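You operate a simulated robot arm through the tools that you are given. There is no shell and no other tool.

You run a simulated robot arm. Do the job below in one go: nothing can be reset, and whatever is moved stays where it is left.

JOB
Drain the filter bowl and set the air as the job card says.
Fine: open the air valve first; press reset last, so that the fault lamp is out.
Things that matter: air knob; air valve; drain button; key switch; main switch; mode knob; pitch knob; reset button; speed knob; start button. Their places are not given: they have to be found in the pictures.

The check looks at the end state, three seconds after you hand in, the way a careful person would. Anything else that was tipped, shoved, dropped, spilled or broken makes it a failure.

ROBOT AND FRAMES
A 7-joint arm with a two-finger parallel gripper, fixed in place. Base frame: the origin is at the foot of the arm, x ahead of it, y to its left, z up. Readings come in m, rad, newtons and seconds.
With the tool pointing down near the work surface it reaches from about 0.12 to 0.62 m from the base axis. Its first joint turns from -1.152 to 1.152 rad. Payload 2.4 kg.
The tool frame sits at the grasp point between the pads (the TCP): z along the fingers, y along the line on which they close. The tips reach 0.03 m beyond it. Largest opening 0.094 m; finger width 0.028, thickness 0.01; the body of the gripper, 0.05 by 0.096 m, starts 0.055 m behind the TCP.
Orientation is that of the tool frame in the base frame, as a unit quaternion [x, y, z, w]. With the fingers straight down and closing along the base's y, the tool's x points along the base's -x, its y along +y and its z along -z.

CONTROLS
- The arm moves only by the tool send_rows. Its arguments are lists of equal length, an entry for each row: "linear": the shift along the tool's x, y, z in m, a list of three; "angular": the turn, a rotation vector about the tool's x, y, z in rad, a list of three; "claw": the finger opening in m, from 0 to 0.094. In form: {"linear": [[tx, ty, tz], ...], "angular": [[wx, wy, wz], ...], "claw": [claw, ...]}. A call has 1 to 20 rows; each row shifts and turns the commanded pose from where the row before left it, along the tool's axes as they then stand. Rows are played at 5 a second. More than 0.05 m and 0.15 rad between two rows, or a gripper value outside its range, and nothing of the call is played. Where a pose cannot be reached the arm comes as near as it can. A force on the tool above 50 N (or 10 N above the force at the start of the call, whichever is more), or a blocked arm, ends the call early, and 0.2 s more pass. The fingers move at their own pace (about 0.153 m/s each) and stop on an object; they squeeze with about 38 N. The grip force told is the motor's: it shows also when the fingers shut on nothing. Time passes only in rows, and 0.2 s behind the last, so rows that do not move let the fingers close. The reply holds the time, the measured pose of the TCP, the force on the tool along the base axes, the opening and the grip force, in the units named above and with some noise, with the torque about the TCP (base axes, N m) and any sound that the robot's microphone picked up.
- Cameras (640 x 400 px; columns grow to the right, rows downward): "scene" is fixed at [0.0469, 0.4746, 1.4736]; the picture's right is [-0.69, -0.72, 0.00], its down [-0.28, 0.27, -0.92] and it looks along [0.66, -0.64, -0.39] (base axes); focal length 344 px, centre (320, 200). "wrist" rides on the gripper at [0.076, 0.014, -0.102] in the tool frame; the picture's right is [-0.18, 0.98, 0.00], its down [-0.75, -0.14, -0.64] and it looks along [-0.63, -0.12, 0.77] (tool axes); focal length 243 px, centre (320, 200).
- get_image(camera): a new picture of that camera. It takes no simulated time.
- point_at(camera, pixels): for up to 12 pixels [column, row] of the newest picture of that camera ("zoom" is the newest enlarged one), the place [x, y, z] in the base frame of the surface seen there, good to about 0.002 m, but the place of the scene camera against the robot may be out by one fixed shift of up to 0.012 m in any direction. It takes no simulated time.
- close_up(camera, box): a new picture of the part [left, top, right, bottom] of that camera's present view, enlarged. It takes no simulated time.
- finish_job(): hands the job in; it is judged then, once.

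Unless the task says otherwise, let go and move clear before handing in.

The tools are called after "Call:" as name(argument=value, ...) on one line, values as JSON. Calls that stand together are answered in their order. send_rows: Moves the arm, as the interface text tells. Its arguments: {"type":"object","properties":{"linear":{"type":"array","items":{"type":"array","items":{"type":"number"}}},"angular":{"type":"array","items":{"type":"array","items":{"type":"number"}}},"claw":{"type":"array","items":{"type":"number"}}},"required":["linear","angular","claw"]} The other tools are called the same way: get_image (camera) takes a picture; point_at (camera, pixels) gives the place of the surface under pixels of a picture; close_up (camera, box) takes an enlarged picture of a part of a camera's view; finish_job () hands the job in.

At the start:

```text
t: 0.0
tool_pos: [0.3164, -0.0283, 1.3125]
orientation: [0.0, 1.0, 0.0, 0.0]
wrist_force: [0.0, -0.2, 0.5]
ft_torque: [-0.02, 0.01, -0.02]
opening: 0.094
grip_force: 0.2
```

scene: 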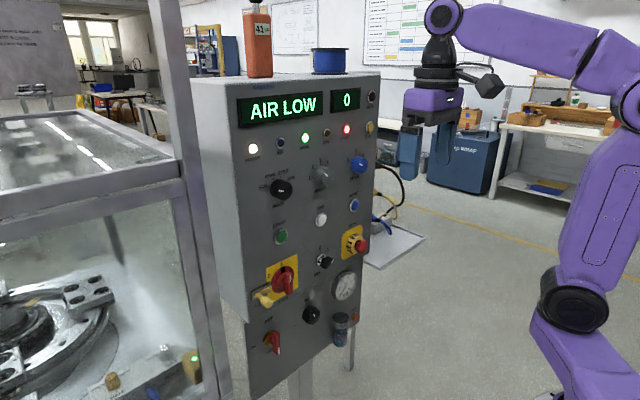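
wrist: 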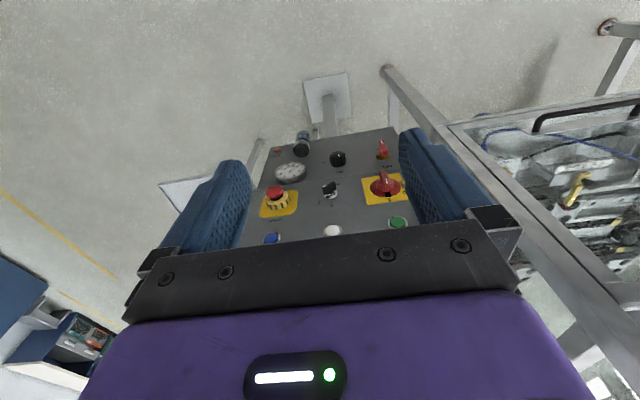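

The scene shows a panel reading "AIR LOW 0" with knobs and buttons around (235-380, 90-390). I'll look closer for the job card and labels.

Call:
close_up(camera="scene", box=[230, 80, 390, 180])

Call:
close_up(camera="scene", box=[230, 160, 390, 260])

Call:
close_up(camera="scene", box=[230, 240, 390, 340])

Call:
close_up(camera="scene", box=[230, 300, 390, 400])

Call:
close_up(camera="scene", box=[230, 0, 390, 100])

Call:
close_up(camera="scene", box=[0, 0, 160, 100])

Call:
close_up(camera="scene", box=[350, 0, 450, 65])

```text
4.00 times, centred on (310, 130) of scene
```

zoom: 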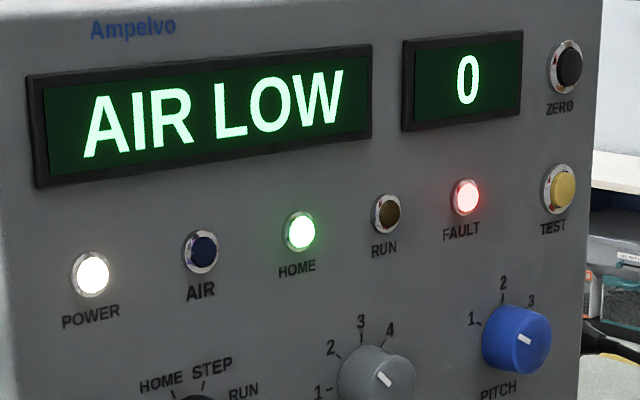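

```text
4.00 times, centred on (310, 210) of scene
```

zoom: 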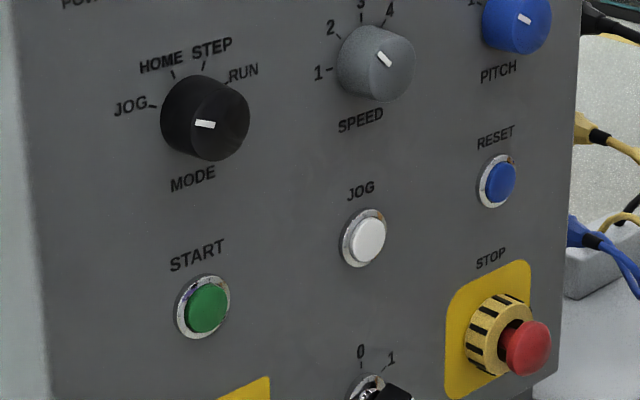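

```text
4.00 times, centred on (310, 290) of scene
```

zoom: 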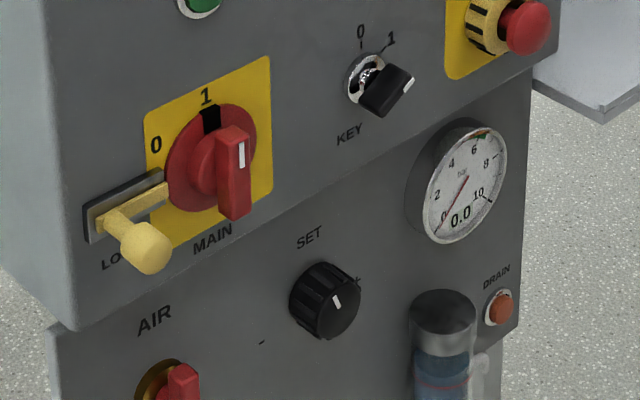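

```text
4.00 times, centred on (310, 350) of scene
```

zoom: 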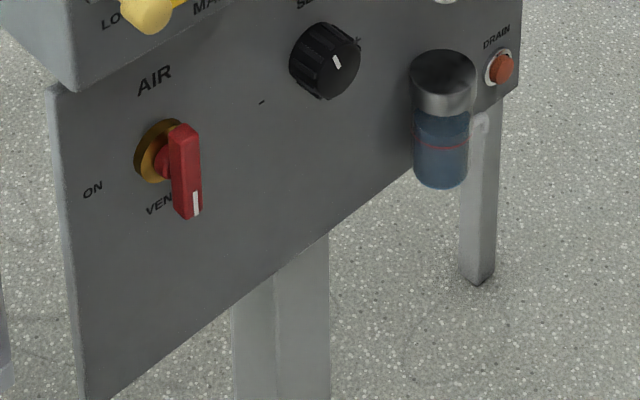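

```text
4.00 times, centred on (310, 50) of scene
```

zoom: 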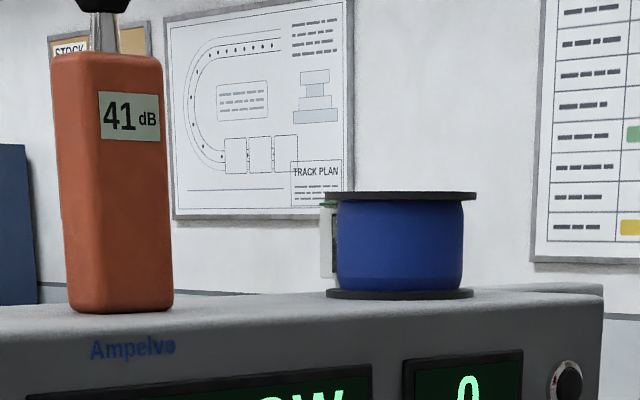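

```text
4.00 times, centred on (80, 50) of scene
```

zoom: 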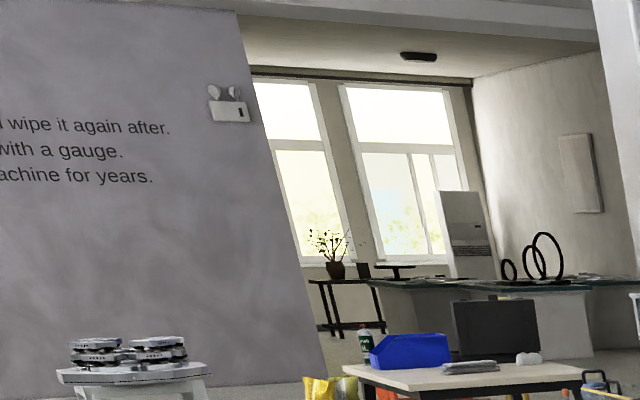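

```text
6.15 times, centred on (400, 32) of scene
```

zoom: 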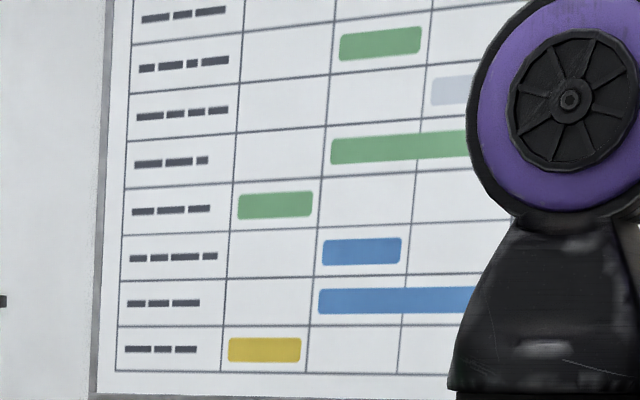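

The card is not found yet, and the gauge has a small green band near 6. I'll zoom in on the gauge and on other areas.

Call:
close_up(camera="scene", box=[325, 265, 365, 305])

Call:
close_up(camera="scene", box=[480, 60, 640, 200])

Call:
close_up(camera="scene", box=[0, 300, 240, 400])

Call:
close_up(camera="scene", box=[0, 100, 240, 300])

Call:
close_up(camera="wrist", box=[240, 60, 440, 240])

Call:
close_up(camera="wrist", box=[0, 240, 160, 400])

Call:
close_up(camera="scene", box=[370, 60, 530, 200])

```text
10.00 times, centred on (345, 285) of scene
```

zoom: 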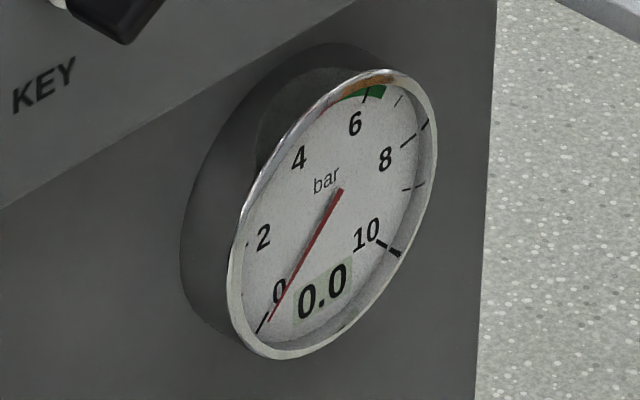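

```text
2.86 times, centred on (560, 130) of scene
```

zoom: 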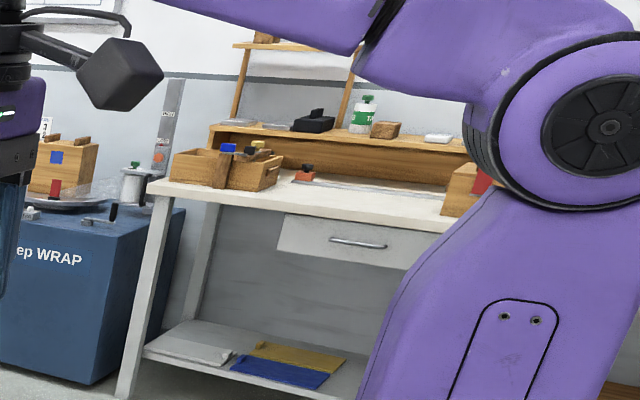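

```text
2.67 times, centred on (120, 350) of scene
```

zoom: 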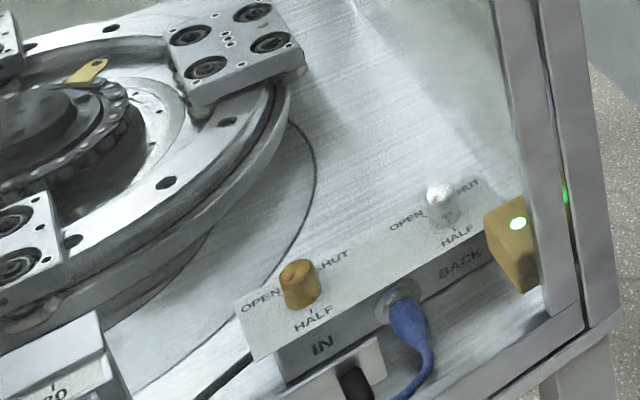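

```text
2.00 times, centred on (120, 200) of scene
```

zoom: 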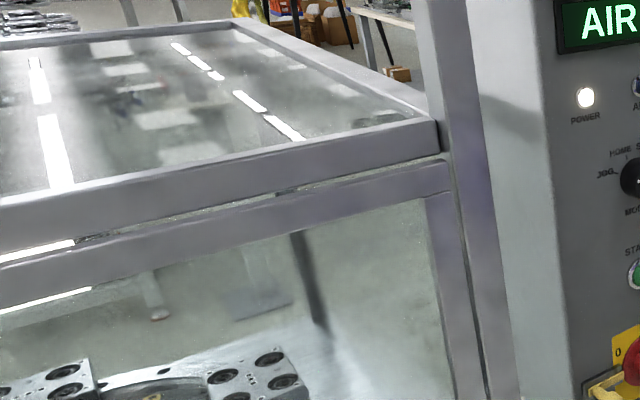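

```text
2.22 times, centred on (340, 150) of wrist
```

zoom: 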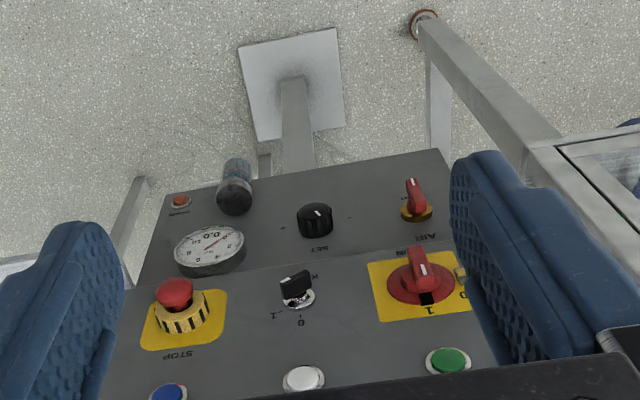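

```text
2.50 times, centred on (80, 320) of wrist
```

zoom: 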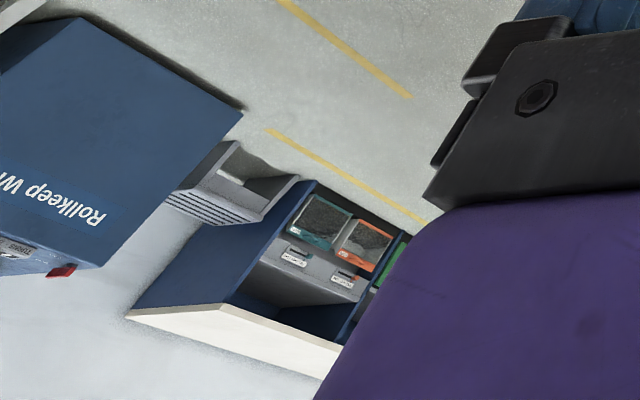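

```text
2.86 times, centred on (450, 130) of scene
```

zoom: 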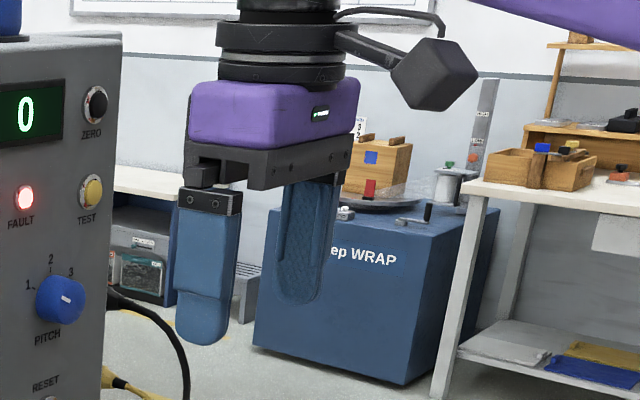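

I'll locate the panel's elements in space before looking around.

Call:
get_image(camera="scene")

Call:
point_at(camera="scene", pixels=[[245, 180], [365, 120], [245, 330], [260, 385], [350, 300], [322, 318], [255, 325], [274, 342], [355, 315], [281, 189], [320, 173], [357, 163]])

Call:
point_at(camera="scene", pixels=[[354, 205], [321, 219], [281, 237], [361, 246], [327, 262], [290, 283], [267, 300], [311, 315], [343, 285], [340, 325], [300, 90], [207, 250]])

```text
taken
```

scene: 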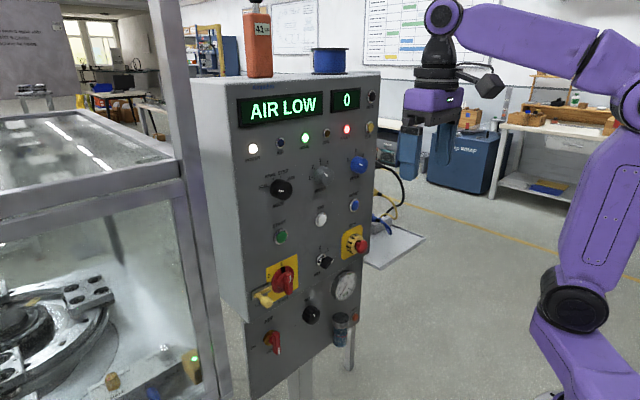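

```text
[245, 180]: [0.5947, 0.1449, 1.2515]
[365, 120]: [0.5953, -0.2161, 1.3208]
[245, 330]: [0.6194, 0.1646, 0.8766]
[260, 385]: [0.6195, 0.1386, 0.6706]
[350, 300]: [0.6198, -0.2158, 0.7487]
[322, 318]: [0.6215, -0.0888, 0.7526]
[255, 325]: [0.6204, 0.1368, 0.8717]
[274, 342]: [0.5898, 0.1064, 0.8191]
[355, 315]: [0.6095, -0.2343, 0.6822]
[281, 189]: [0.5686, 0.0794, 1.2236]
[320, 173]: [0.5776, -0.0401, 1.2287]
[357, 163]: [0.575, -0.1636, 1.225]
```

```text
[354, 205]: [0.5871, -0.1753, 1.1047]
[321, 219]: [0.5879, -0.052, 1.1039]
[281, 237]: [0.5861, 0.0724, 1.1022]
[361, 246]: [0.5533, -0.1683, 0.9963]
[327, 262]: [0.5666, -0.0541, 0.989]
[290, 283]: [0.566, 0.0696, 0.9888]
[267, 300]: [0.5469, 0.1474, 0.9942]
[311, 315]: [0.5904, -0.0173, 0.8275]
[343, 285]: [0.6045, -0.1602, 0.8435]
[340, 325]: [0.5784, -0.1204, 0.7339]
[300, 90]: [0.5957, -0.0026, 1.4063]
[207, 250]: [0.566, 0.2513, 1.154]
```

The panel face is a vertical plane facing -x (upper x≈0.595, lower x≈0.62). I'll tilt the tool to horizontal, toward the panel, and then look for the card.

Call:
send_rows(linear=[[0, 0, 0], [0, 0, 0], [0, 0, 0], [0, 0, 0], [0, 0, 0], [0, 0, 0], [0, 0, 0], [0, 0, 0], [0, 0, 0], [0, 0, 0], [0, 0, 0]], angular=[[0, -0.1428, 0], [0, -0.1428, 0], [0, -0.1428, 0], [0, -0.1428, 0], [0, -0.1428, 0], [0, -0.1428, 0], [0, -0.1428, 0], [0, -0.1428, 0], [0, -0.1428, 0], [0, -0.1428, 0], [0, -0.1428, 0]], claw=[0.03, 0.03, 0.03, 0.03, 0.03, 0.03, 0.03, 0.03, 0.03, 0.03, 0.03])

Call:
get_image(camera="wrist")

Call:
get_image(camera="scene")

```text
t: 2.4
tool_pos: [0.3163, -0.0287, 1.3128]
orientation: [-0.001, 0.74, 0.001, 0.672]
wrist_force: [-0.6, -0.2, -0.7]
ft_torque: [0.02, 0.02, 0.0]
opening: 0.03
grip_force: 0.1
out of reach, approached as far as the arm can: row 11
```

```text
taken
```

wrist: 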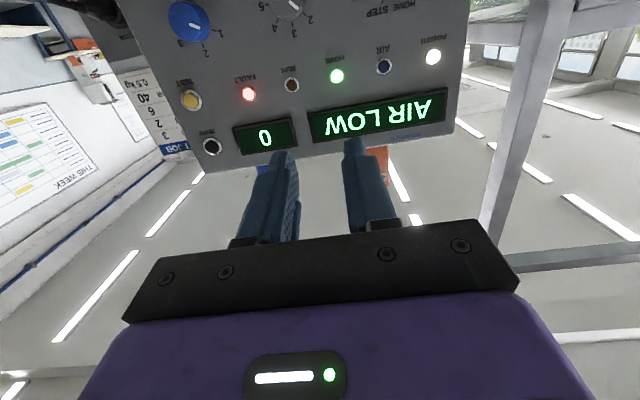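

```text
taken
```

scene: 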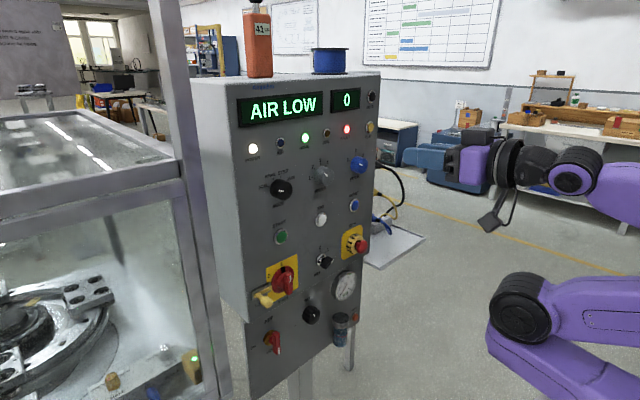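

The job card is visible upside down at (150,110) with "JOB" at (175,148). I'll enlarge it.

Call:
close_up(camera="wrist", box=[110, 55, 210, 170])

Call:
close_up(camera="wrist", box=[0, 90, 110, 210])

```text
3.48 times, centred on (160, 112) of wrist
```

zoom: 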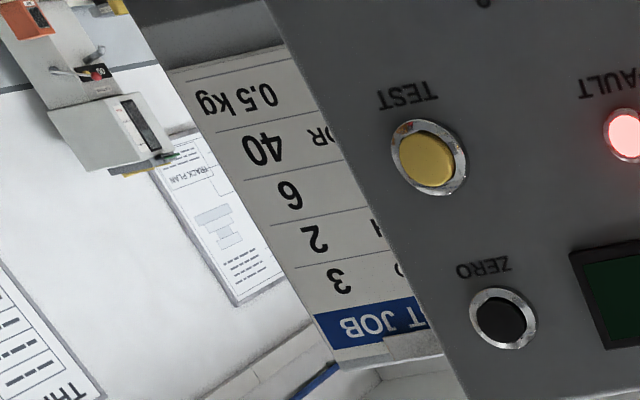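

```text
3.33 times, centred on (55, 150) of wrist
```

zoom: 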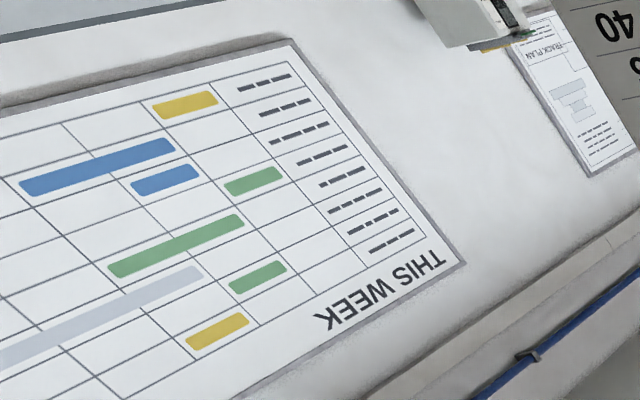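

The card's labels are hidden behind the cabinet edge; I'll move sideways to -y to see the whole card.

Call:
send_rows(linear=[[0, -0.05, 0], [0, -0.05, 0], [0, -0.05, 0], [0, -0.05, 0]], angular=[[0, 0, 0], [0, 0, 0], [0, 0, 0], [0, 0, 0]], claw=[0.03, 0.03, 0.03, 0.03])

Call:
get_image(camera="wrist")

Call:
get_image(camera="scene")

```text
t: 3.4
tool_pos: [0.3157, -0.1222, 1.3083]
orientation: [0.004, 0.747, -0.005, 0.665]
wrist_force: [-0.2, -0.3, -0.1]
ft_torque: [0.03, 0.0, 0.0]
opening: 0.0299
grip_force: 0.0
out of reach, approached as far as the arm can: row 2, 3, 4
```

```text
taken
```

wrist: 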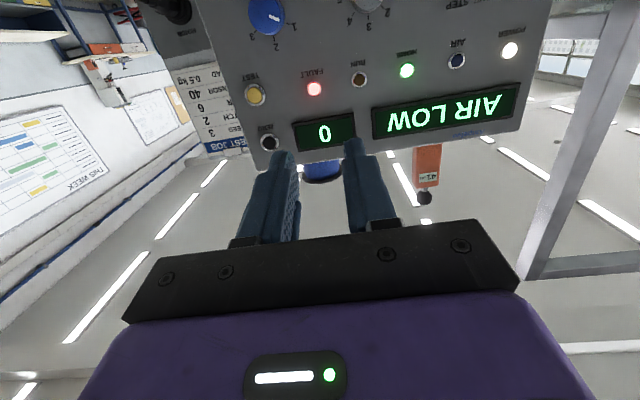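

```text
taken
```

scene: 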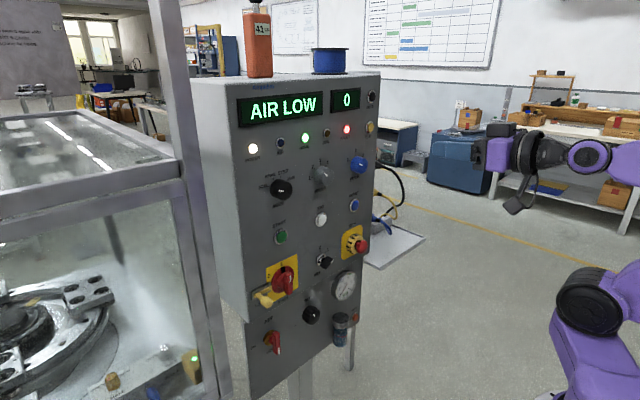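

Call:
close_up(camera="wrist", box=[160, 55, 260, 165])

Call:
close_up(camera="wrist", box=[190, 60, 240, 110])

Call:
close_up(camera="wrist", box=[195, 105, 245, 155])

Call:
point_at(camera="wrist", pixels=[[200, 100], [180, 80]])

```text
3.64 times, centred on (210, 110) of wrist
```

zoom: 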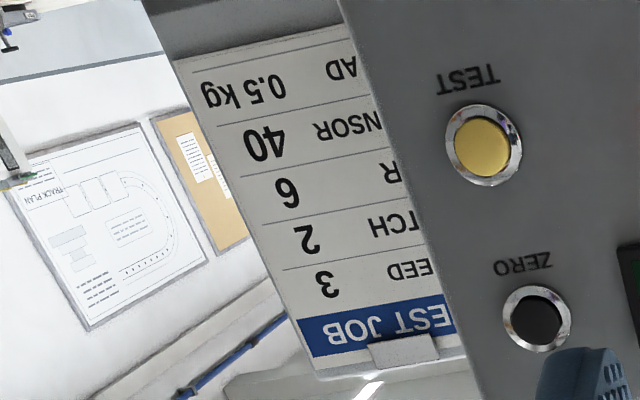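

```text
8.00 times, centred on (215, 85) of wrist
```

zoom: 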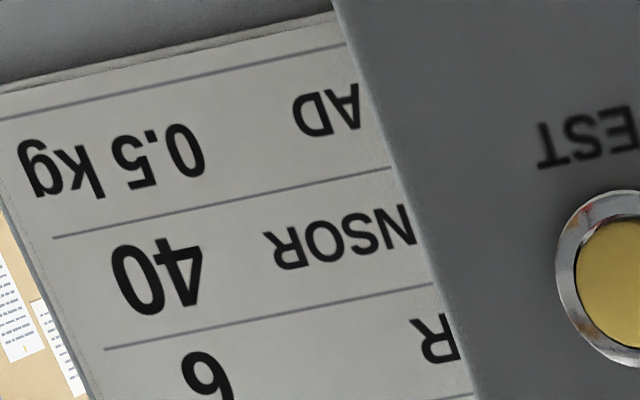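

```text
8.00 times, centred on (220, 130) of wrist
```

zoom: 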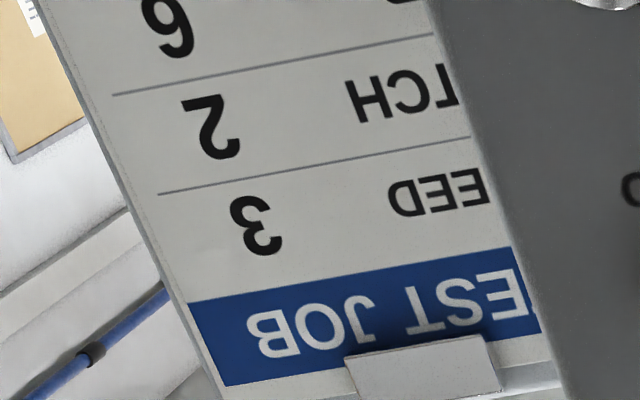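

```text
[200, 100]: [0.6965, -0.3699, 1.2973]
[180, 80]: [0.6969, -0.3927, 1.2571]
```

The card says TEST JOB: SPEED 3, PITCH 2, AIR 6 (to be confirmed upright), SENSOR 40, LOAD 0.5 kg. I'll go back to the centre and lower the arm to a comfortable height in front of the panel.

Call:
send_rows(linear=[[0.05, 0.05, 0], [0.05, 0.0, 0], [0.05, 0.05, 0], [0.05, 0.0, 0], [0.05, 0.05, 0], [0.05, 0, 0], [0, 0, 0]], angular=[[0, 0, 0], [0, 0, 0], [0, 0, 0], [0, 0, 0], [0, 0, 0], [0, 0, 0], [0, 0, 0]], claw=[0.03, 0.03, 0.03, 0.03, 0.03, 0.03, 0.03])

Call:
get_image(camera="wrist")

Call:
get_image(camera="scene")

```text
refused: row 1 steps farther than a row can; nothing moved
```

```text
taken
```

wrist: 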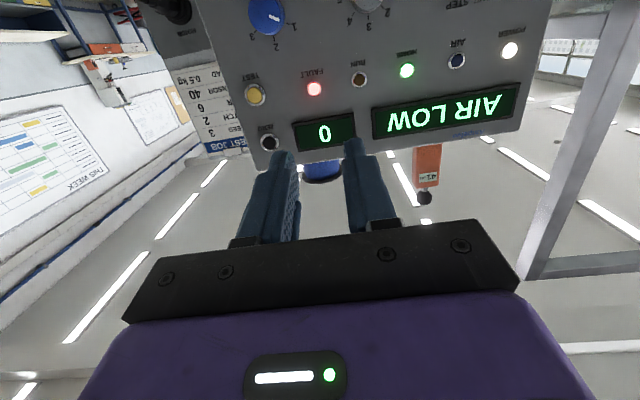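

```text
taken
```

scene: 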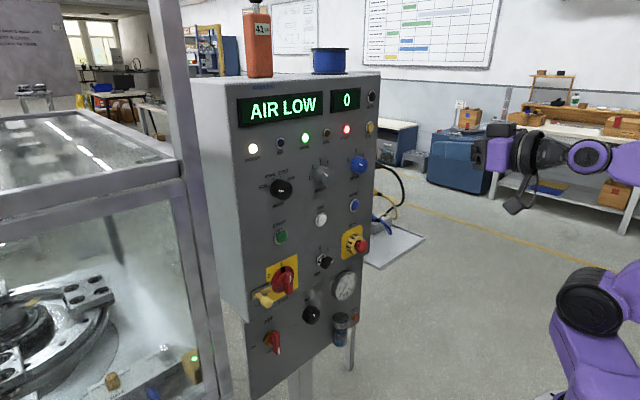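

The combined step was too long, so nothing moved. I'll use smaller steps to go down and back to the centre.

Call:
send_rows(linear=[[0.03, 0.03, 0], [0.04, 0.02, 0], [0.04, 0.02, 0], [0.04, 0.02, 0], [0.04, 0.02, 0], [0.04, 0.02, 0], [0.04, 0.02, 0], [0.03, 0, 0], [0, 0, 0]], angular=[[0, 0, 0], [0, 0, 0], [0, 0, 0], [0, 0, 0], [0, 0, 0], [0, 0, 0], [0, 0, 0], [0, 0, 0], [0, 0, 0]], claw=[0.03, 0.03, 0.03, 0.03, 0.03, 0.03, 0.03, 0.03, 0.03])

Call:
get_image(camera="wrist")

Call:
get_image(camera="scene")

```text
t: 5.4
tool_pos: [0.3256, -0.098, 1.3103]
orientation: [-0.001, 0.746, 0.0, 0.666]
wrist_force: [0.0, -0.1, -0.3]
ft_torque: [-0.01, 0.02, 0.0]
opening: 0.0302
grip_force: 0.0
out of reach, approached as far as the arm can: row 1, 2, 3, 4, 5, 6, 7, 8
```

```text
taken
```

wrist: 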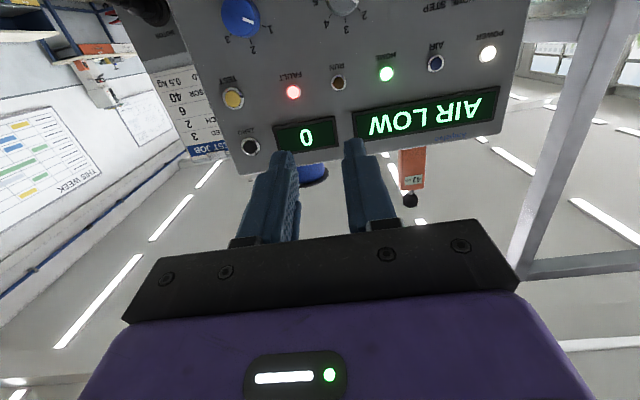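

```text
taken
```

scene: 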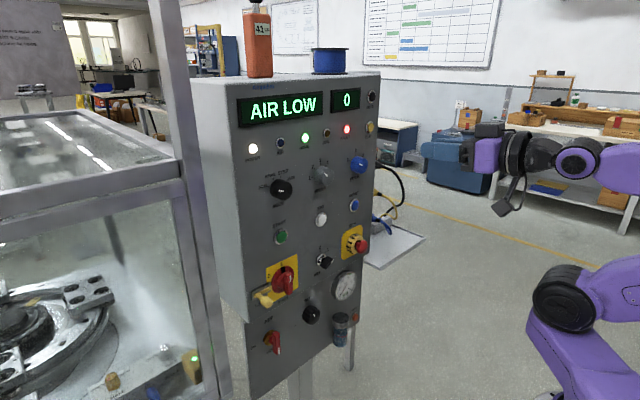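

The arm hardly moved; it seems stuck at a joint limit near this pose. I'll tilt the tool back toward down by 0.45 rad, and then see what is reported.

Call:
send_rows(linear=[[0, 0, 0], [0, 0, 0], [0, 0, 0], [0, 0, 0]], angular=[[0, 0.15, 0], [0, 0.15, 0], [0, 0.15, 0], [0, 0, 0]], claw=[0.03, 0.03, 0.03, 0.03])

```text
t: 6.4
tool_pos: [0.3259, -0.0973, 1.3092]
orientation: [-0.001, 0.872, 0.001, 0.489]
wrist_force: [-0.3, 0.0, 0.9]
ft_torque: [0.01, 0.01, 0.0]
opening: 0.03
grip_force: 0.1
```

The commanded pose follows the reached pose, now tilted 31° below horizontal at (0.326,-0.097,1.309). I'll go straight down about 0.3 m.

Call:
send_rows(linear=[[0.0418, 0, 0.0255], [0.0418, 0, 0.0255], [0.0418, 0, 0.0255], [0.0418, 0, 0.0255], [0.0418, 0, 0.0255], [0.0418, 0, 0.0255], [0, 0.05, 0], [0, 0.047, 0], [0, 0, 0]], angular=[[0, 0, 0], [0, 0, 0], [0, 0, 0], [0, 0, 0], [0, 0, 0], [0, 0, 0], [0, 0, 0], [0, 0, 0], [0, 0, 0]], claw=[0.03, 0.03, 0.03, 0.03, 0.03, 0.03, 0.03, 0.03, 0.03])

Call:
get_image(camera="wrist")

Call:
get_image(camera="scene")

```text
t: 8.4
tool_pos: [0.3321, -0.0003, 1.1998]
orientation: [0.0, 0.871, 0.0, 0.491]
wrist_force: [-0.1, -0.3, -0.4]
ft_torque: [0.0, 0.0, 0.01]
opening: 0.03
grip_force: 0.2
out of reach, approached as far as the arm can: row 2, 3, 4, 5, 6
```

```text
taken
```

wrist: 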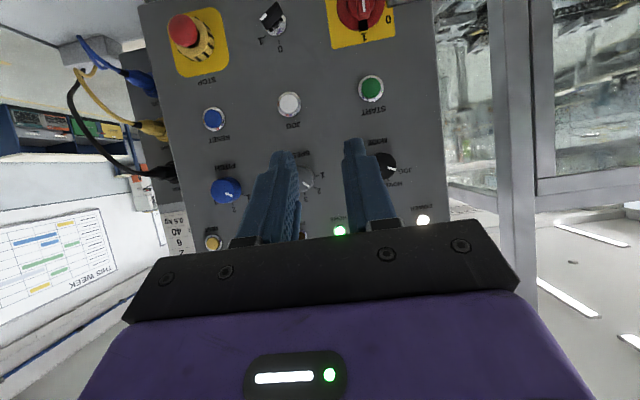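

```text
taken
```

scene: 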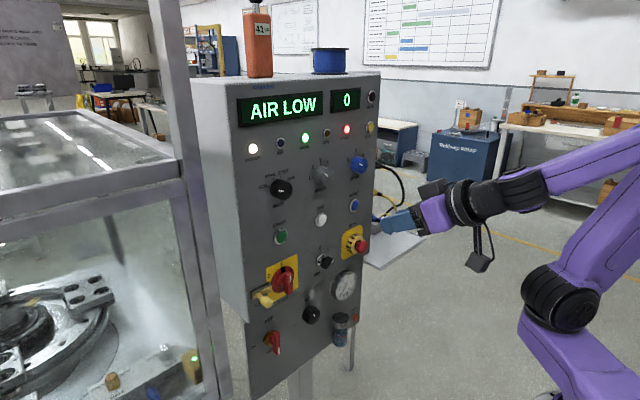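

The arm is limited because the wrist is too near the base. I'll move forward (+x) about 0.12 m and then try going down.

Call:
send_rows(linear=[[-0.0207, 0, 0.0342], [-0.0207, 0, 0.0342], [-0.0207, 0, 0.0342], [0.0342, 0, 0.0207], [0.0342, 0, 0.0207], [0.0342, 0, 0.0207], [0, 0, 0]], angular=[[0, 0, 0], [0, 0, 0], [0, 0, 0], [0, 0, 0], [0, 0, 0], [0, 0, 0], [0, 0, 0]], claw=[0.03, 0.03, 0.03, 0.03, 0.03, 0.03, 0.03])

Call:
get_image(camera="scene")

```text
t: 10.0
tool_pos: [0.4533, -0.0001, 1.0799]
orientation: [0.001, 0.872, 0.0, 0.49]
wrist_force: [0.5, 0.3, -0.2]
ft_torque: [-0.03, 0.01, -0.01]
opening: 0.0298
grip_force: 0.1
```

```text
taken
```

scene: 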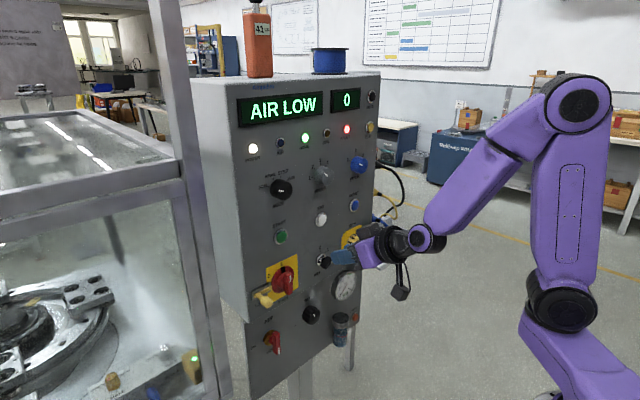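

That worked; TCP at (0.453,0,1.080). I'll go straight down another 0.24 m at this x.

Call:
send_rows(linear=[[0.0342, 0, 0.0207], [0.0342, 0, 0.0207], [0.0342, 0, 0.0207], [0.0342, 0, 0.0207], [0.0342, 0, 0.0207], [0.0342, 0, 0.0207], [0, 0, 0]], angular=[[0, 0, 0], [0, 0, 0], [0, 0, 0], [0, 0, 0], [0, 0, 0], [0, 0, 0], [0, 0, 0]], claw=[0.03, 0.03, 0.03, 0.03, 0.03, 0.03, 0.03])

Call:
send_rows(linear=[[0, 0, 0], [0, 0, 0], [0, 0, 0], [0, 0, 0], [0, 0, 0]], angular=[[0, -0.11, 0], [0, -0.11, 0], [0, -0.11, 0], [0, -0.11, 0], [0, -0.105, 0]], claw=[0.03, 0.03, 0.03, 0.03, 0.03])

Call:
get_image(camera="wrist")

Call:
get_image(camera="scene")

```text
t: 11.6
tool_pos: [0.5054, 0.0501, 0.8972]
orientation: [-0.002, 0.873, -0.006, 0.487]
wrist_force: [-0.7, -0.1, -0.2]
ft_torque: [0.01, -0.01, 0.01]
opening: 0.0301
grip_force: 0.0
out of reach, approached as far as the arm can: row 3, 4, 5, 6
```

```text
t: 12.8
tool_pos: [0.5524, 0.0985, 0.9226]
orientation: [-0.001, 0.707, -0.003, 0.707]
wrist_force: [0.1, -0.9, 0.1]
ft_torque: [-0.02, 0.0, -0.02]
opening: 0.0297
grip_force: 0.0
out of reach, approached as far as the arm can: row 1, 2, 3, 4, 5
```

```text
taken
```

wrist: 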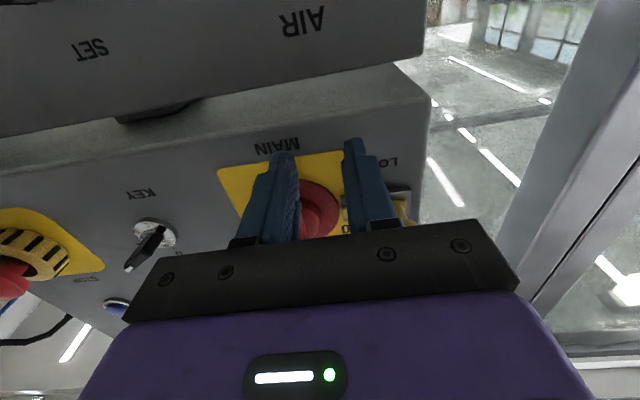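

```text
taken
```

scene: 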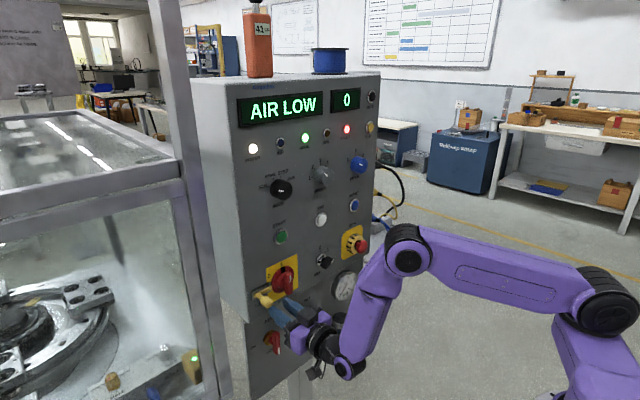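

The arm drifted sideways near its reach limit: TCP (0.552,0.0985,0.923), horizontal, tips about 13 mm from the panel and just below the main switch, without contact. I'll back up a little, close the fingers and roll the tool (camera swinging via -y) so that the camera ends on top.

Call:
send_rows(linear=[[0, 0, -0.01], [0, 0, 0], [0, 0, 0], [0, 0, 0], [0, 0, 0]], angular=[[0, 0, 0], [0, 0, 0], [0, 0, -0.15], [0, 0, -0.15], [0, 0, -0.15]], claw=[0.0, 0, 0, 0, 0])

```text
t: 14.0
tool_pos: [0.5468, 0.1021, 0.923]
orientation: [-0.159, 0.689, -0.158, 0.689]
wrist_force: [-1.1, -0.4, 0.0]
ft_torque: [-0.01, -0.02, -0.03]
opening: 0.0001
grip_force: 32.7
out of reach, approached as far as the arm can: row 1
```

Rolling works. I'll continue to the full half turn.

Call:
send_rows(linear=[[0, 0, 0], [0, 0, 0], [0, 0, 0], [0, 0, 0], [0, 0, 0], [0, 0, 0], [0, 0, 0], [0, 0, 0], [0, 0, 0], [0, 0, 0], [0, 0, 0], [0, 0, 0], [0, 0, 0], [0, 0, 0], [0, 0, 0], [0, 0, 0], [0, 0, 0], [0, 0, 0], [0, 0, 0]], angular=[[0, 0, -0.15], [0, 0, -0.15], [0, 0, -0.15], [0, 0, -0.15], [0, 0, -0.15], [0, 0, -0.15], [0, 0, -0.15], [0, 0, -0.15], [0, 0, -0.15], [0, 0, -0.15], [0, 0, -0.15], [0, 0, -0.15], [0, 0, -0.15], [0, 0, -0.15], [0, 0, -0.15], [0, 0, -0.15], [0, 0, -0.15], [0, 0, -0.14], [0, 0, 0]], claw=[0, 0, 0, 0, 0, 0, 0, 0, 0, 0, 0, 0, 0, 0, 0, 0, 0, 0, 0])

Call:
get_image(camera="wrist")

Call:
get_image(camera="scene")

```text
t: 18.0
tool_pos: [0.5468, 0.1023, 0.9236]
orientation: [0.708, 0.0, 0.706, -0.001]
wrist_force: [-0.5, 0.3, 0.8]
ft_torque: [0.03, -0.01, -0.01]
opening: 0.0
grip_force: 33.0
```

```text
taken
```

wrist: 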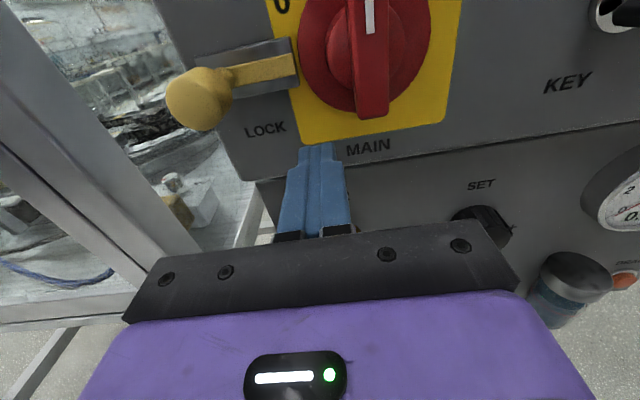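

```text
taken
```

scene: 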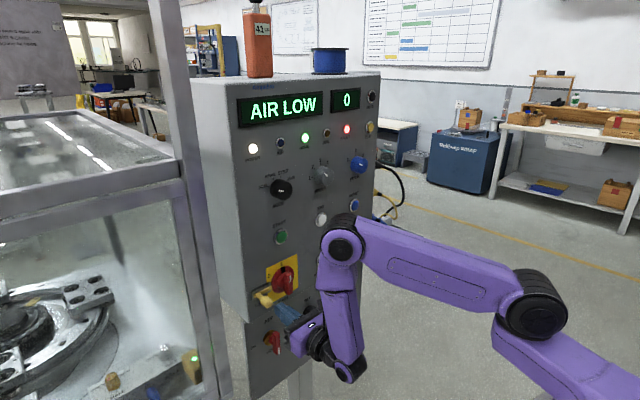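

The camera is now upright on top (tool x=+Z, y=-Y, z=+X). I'll calibrate the scene camera's shift by locating the same features in both cameras.

Call:
point_at(camera="wrist", pixels=[[370, 30], [372, 110], [195, 98], [300, 142], [445, 122], [262, 182], [480, 186], [572, 262], [624, 280]])

Call:
close_up(camera="scene", box=[240, 250, 300, 290])

Call:
close_up(camera="wrist", box=[440, 120, 640, 320])

```text
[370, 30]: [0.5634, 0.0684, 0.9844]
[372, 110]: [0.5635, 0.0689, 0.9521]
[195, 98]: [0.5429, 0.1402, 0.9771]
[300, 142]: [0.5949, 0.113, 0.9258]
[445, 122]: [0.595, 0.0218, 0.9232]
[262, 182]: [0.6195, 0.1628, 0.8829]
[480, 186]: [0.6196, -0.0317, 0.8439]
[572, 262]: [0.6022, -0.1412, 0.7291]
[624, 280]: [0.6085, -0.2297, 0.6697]
```

```text
10.00 times, centred on (270, 270) of scene
```

zoom: 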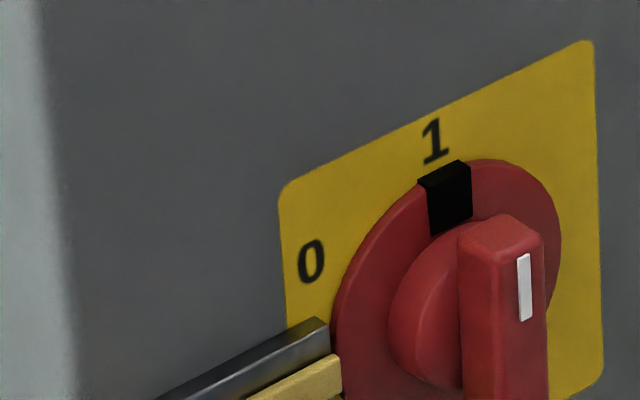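

```text
2.00 times, centred on (540, 220) of wrist
```

zoom: 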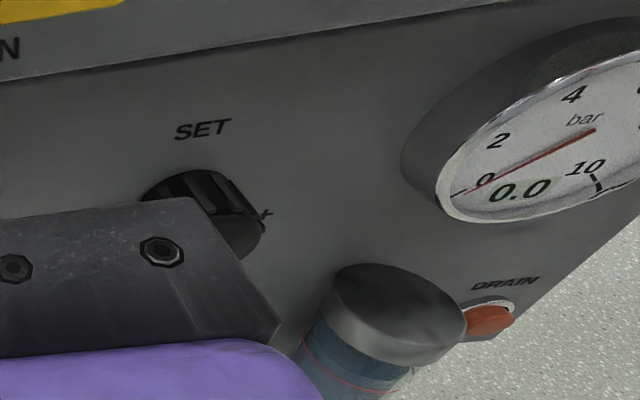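

I'll compare the SET label, the plate corner and other features in the scene camera.

Call:
close_up(camera="scene", box=[250, 280, 370, 380])

Call:
point_at(camera="scene", pixels=[[307.5, 299], [355, 317], [292.5, 268.5], [353.8, 308.8], [347, 280]])

Call:
point_at(camera="wrist", pixels=[[481, 185], [624, 281], [369, 15], [632, 261], [630, 215], [484, 212], [500, 230], [508, 242]])

```text
4.00 times, centred on (310, 330) of scene
```

zoom: 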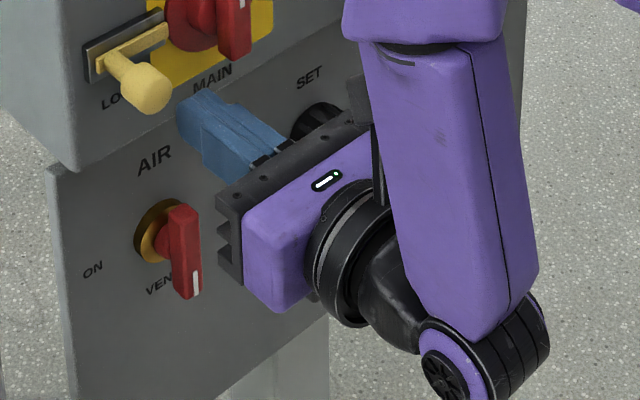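

```text
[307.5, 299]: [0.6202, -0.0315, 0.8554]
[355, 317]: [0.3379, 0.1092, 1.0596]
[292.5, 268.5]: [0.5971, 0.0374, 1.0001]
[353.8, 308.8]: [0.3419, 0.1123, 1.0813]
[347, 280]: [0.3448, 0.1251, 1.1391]
```

```text
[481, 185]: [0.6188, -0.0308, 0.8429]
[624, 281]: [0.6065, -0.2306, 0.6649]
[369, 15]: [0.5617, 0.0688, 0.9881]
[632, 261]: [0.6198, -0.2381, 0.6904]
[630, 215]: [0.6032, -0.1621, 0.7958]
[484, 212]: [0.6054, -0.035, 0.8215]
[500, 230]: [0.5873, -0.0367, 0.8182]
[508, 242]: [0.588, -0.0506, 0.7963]
```

Scene z reads about 0.012 too high relative to the wrist. I'll measure the air valve in the enlarged scene picture.

Call:
point_at(camera="zoom", pixels=[[182, 215], [184, 240], [188, 265], [192, 290], [173, 212], [170, 235], [145, 240], [160, 240], [198, 250], [175, 285], [93, 270], [158, 284]])

Call:
close_up(camera="scene", box=[258, 325, 288, 360])

```text
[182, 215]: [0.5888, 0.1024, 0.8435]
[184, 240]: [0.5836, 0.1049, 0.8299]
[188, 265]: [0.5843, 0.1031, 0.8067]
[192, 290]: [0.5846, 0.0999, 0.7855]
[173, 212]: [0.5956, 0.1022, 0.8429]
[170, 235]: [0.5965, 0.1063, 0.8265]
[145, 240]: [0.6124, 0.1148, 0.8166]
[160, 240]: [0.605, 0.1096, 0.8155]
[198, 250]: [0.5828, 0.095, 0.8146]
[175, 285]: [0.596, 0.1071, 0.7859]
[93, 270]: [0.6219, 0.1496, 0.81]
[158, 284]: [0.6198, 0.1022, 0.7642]
```

```text
11.43 times, centred on (273, 342) of scene
```

zoom: 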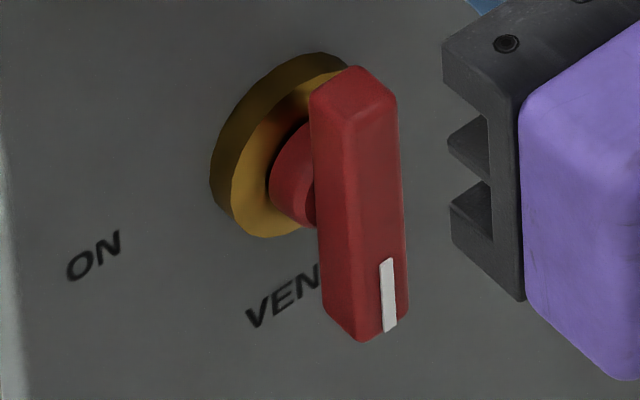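

Air valve lever: front x≈0.584, y≈0.10, true z ≈0.77–0.83, hanging down at VENT; ON is to its left (+y). I'll open the fingers, go down a bit and back off, watching the reach.

Call:
send_rows(linear=[[0, 0, 0], [-0.02, 0, 0], [-0.02, 0, 0], [-0.015, 0, 0], [0, 0, -0.01], [0, 0, -0.01]], angular=[[0, 0, 0], [0, 0, 0], [0, 0, 0], [0, 0, 0], [0, 0, 0], [0, 0, 0]], claw=[0.045, 0.045, 0.045, 0.045, 0.045, 0.045])

Call:
get_image(camera="wrist")

```text
t: 19.4
tool_pos: [0.5269, 0.1015, 0.8681]
orientation: [0.707, 0.0, 0.707, -0.002]
wrist_force: [-0.1, -1.0, -0.7]
ft_torque: [-0.02, -0.01, 0.02]
opening: 0.0452
grip_force: 0.2
```

```text
taken
```

wrist: 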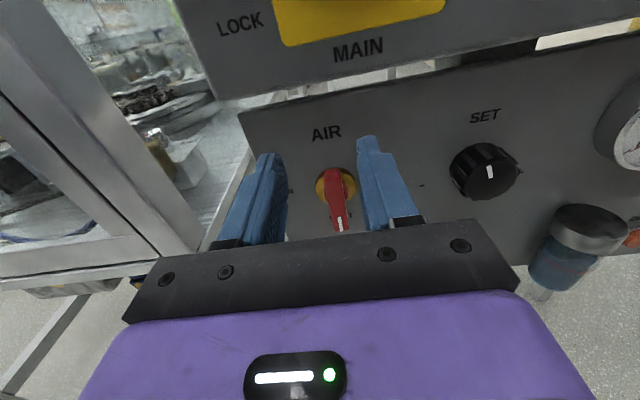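

The lever at (335,205) now sits between the fingers, and the SET knob is at (487,175). I'll measure both with the wrist camera.

Call:
close_up(camera="wrist", box=[290, 150, 390, 240])

Call:
point_at(camera="wrist", pixels=[[332, 172], [334, 190], [337, 205], [340, 222], [320, 186], [352, 184], [347, 200], [490, 172], [470, 185], [510, 185], [490, 195], [480, 158]])

Call:
close_up(camera="wrist", box=[430, 100, 550, 220])

```text
4.44 times, centred on (340, 195) of wrist
```

zoom: 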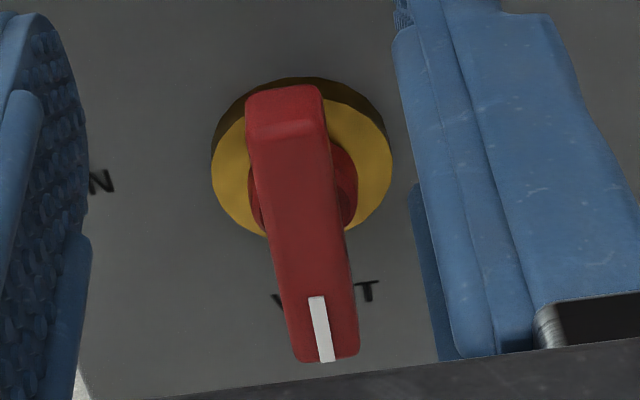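

```text
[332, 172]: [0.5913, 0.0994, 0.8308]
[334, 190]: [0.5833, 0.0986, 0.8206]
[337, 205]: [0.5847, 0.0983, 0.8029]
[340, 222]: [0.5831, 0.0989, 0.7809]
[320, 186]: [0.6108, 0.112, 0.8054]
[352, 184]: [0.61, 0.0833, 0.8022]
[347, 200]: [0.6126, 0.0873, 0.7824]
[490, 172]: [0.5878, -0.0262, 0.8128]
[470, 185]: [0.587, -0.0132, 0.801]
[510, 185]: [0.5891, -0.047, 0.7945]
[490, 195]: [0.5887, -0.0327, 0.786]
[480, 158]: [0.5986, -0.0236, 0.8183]
```

```text
3.33 times, centred on (490, 160) of wrist
```

zoom: 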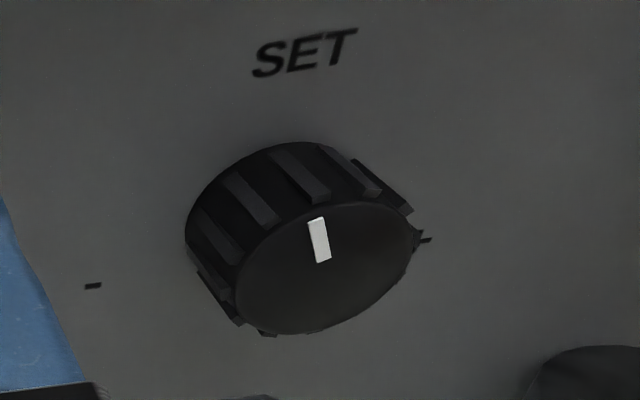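

Lever centre and pivot are at y≈0.0985, z≈0.803 with its front at x≈0.583; the SET knob face centre is about (0.588,-0.030,0.803). I'll align with the lever, move in and grip.

Call:
send_rows(linear=[[-0.022, 0.003, 0], [-0.022, 0, 0], [-0.021, 0, 0], [0, 0, 0]], angular=[[0, 0, 0], [0, 0, 0], [0, 0, 0], [0, 0, 0]], claw=[0.045, 0.045, 0.045, 0.045])

Call:
get_image(camera="wrist")

```text
t: 20.4
tool_pos: [0.5261, 0.0996, 0.8023]
orientation: [0.707, -0.001, 0.707, -0.001]
wrist_force: [-0.4, 0.1, -0.4]
ft_torque: [0.02, 0.01, -0.01]
opening: 0.0451
grip_force: 0.0
```

```text
taken
```

wrist: 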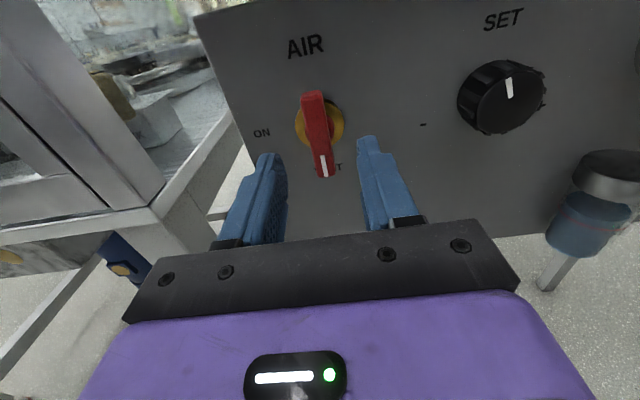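

Aligned; I'll re-measure the lever from here before moving in.

Call:
point_at(camera="wrist", pixels=[[312, 97], [316, 115], [320, 140], [324, 168], [310, 140], [329, 140], [300, 120], [341, 118], [512, 100], [262, 133]])

Call:
close_up(camera="wrist", box=[240, 70, 400, 190])

```text
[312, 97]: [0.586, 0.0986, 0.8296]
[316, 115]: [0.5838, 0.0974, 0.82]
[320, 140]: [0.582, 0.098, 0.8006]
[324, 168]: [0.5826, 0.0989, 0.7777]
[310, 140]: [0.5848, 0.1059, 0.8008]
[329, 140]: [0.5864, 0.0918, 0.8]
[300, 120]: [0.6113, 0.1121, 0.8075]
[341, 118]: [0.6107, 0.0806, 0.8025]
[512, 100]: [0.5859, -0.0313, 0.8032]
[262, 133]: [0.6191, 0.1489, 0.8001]
```

```text
3.33 times, centred on (320, 130) of wrist
```

zoom: 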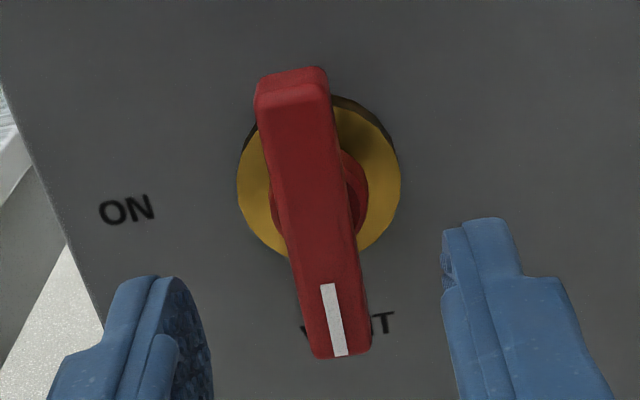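

Lever confirmed at y≈0.0985, z≈0.803, 14 mm wide. Moving in 46 mm and closing on it.

Call:
send_rows(linear=[[0, 0.001, 0.02], [0, 0, 0.02], [0, 0, 0.006], [0, 0, 0], [0, 0, 0], [0, 0, 0]], angular=[[0, 0, 0], [0, 0, 0], [0, 0, 0], [0, 0, 0], [0, 0, 0], [0, 0, 0]], claw=[0.045, 0.045, 0.045, 0.045, 0.005, 0.005])

Call:
get_image(camera="wrist")

```text
t: 21.8
tool_pos: [0.573, 0.0992, 0.8032]
orientation: [0.707, 0.0, 0.707, -0.003]
wrist_force: [7.7, 7.3, -3.0]
ft_torque: [0.0, 0.29, 0.12]
opening: 0.0237
grip_force: 45.5
```

```text
taken
```

wrist: 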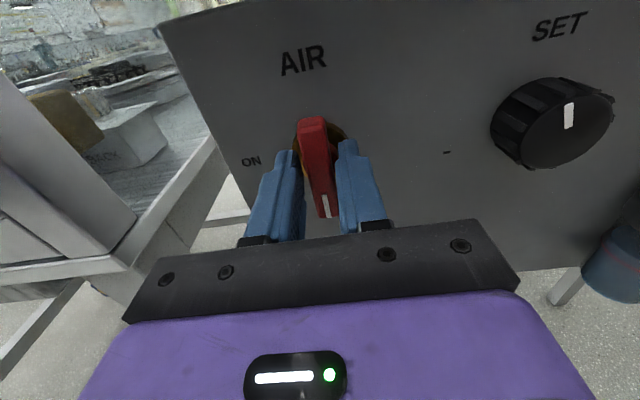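

The opening of 0.0237 m means the tips gripped the wider round hub. I'll open, back off 9 mm, and re-grip on the lever only.

Call:
send_rows(linear=[[0, 0, 0], [0, 0, -0.009], [0, 0, 0], [0, 0, 0], [0, 0, 0]], angular=[[0, 0, 0], [0, 0, 0], [0, 0, 0], [0, 0, 0], [0, 0, 0]], claw=[0.045, 0.045, 0.005, 0.005, 0.005])

Call:
get_image(camera="wrist")

```text
t: 23.0
tool_pos: [0.564, 0.1004, 0.8027]
orientation: [0.708, 0.0, 0.706, -0.003]
wrist_force: [6.1, 8.9, -2.1]
ft_torque: [0.0, 0.3, 0.14]
opening: 0.0149
grip_force: 45.0
```

```text
taken
```

wrist: 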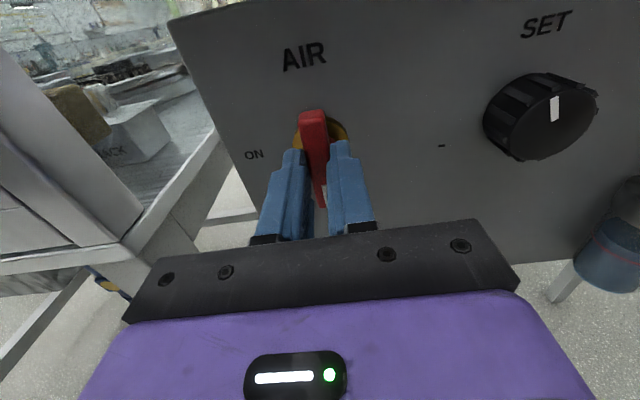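

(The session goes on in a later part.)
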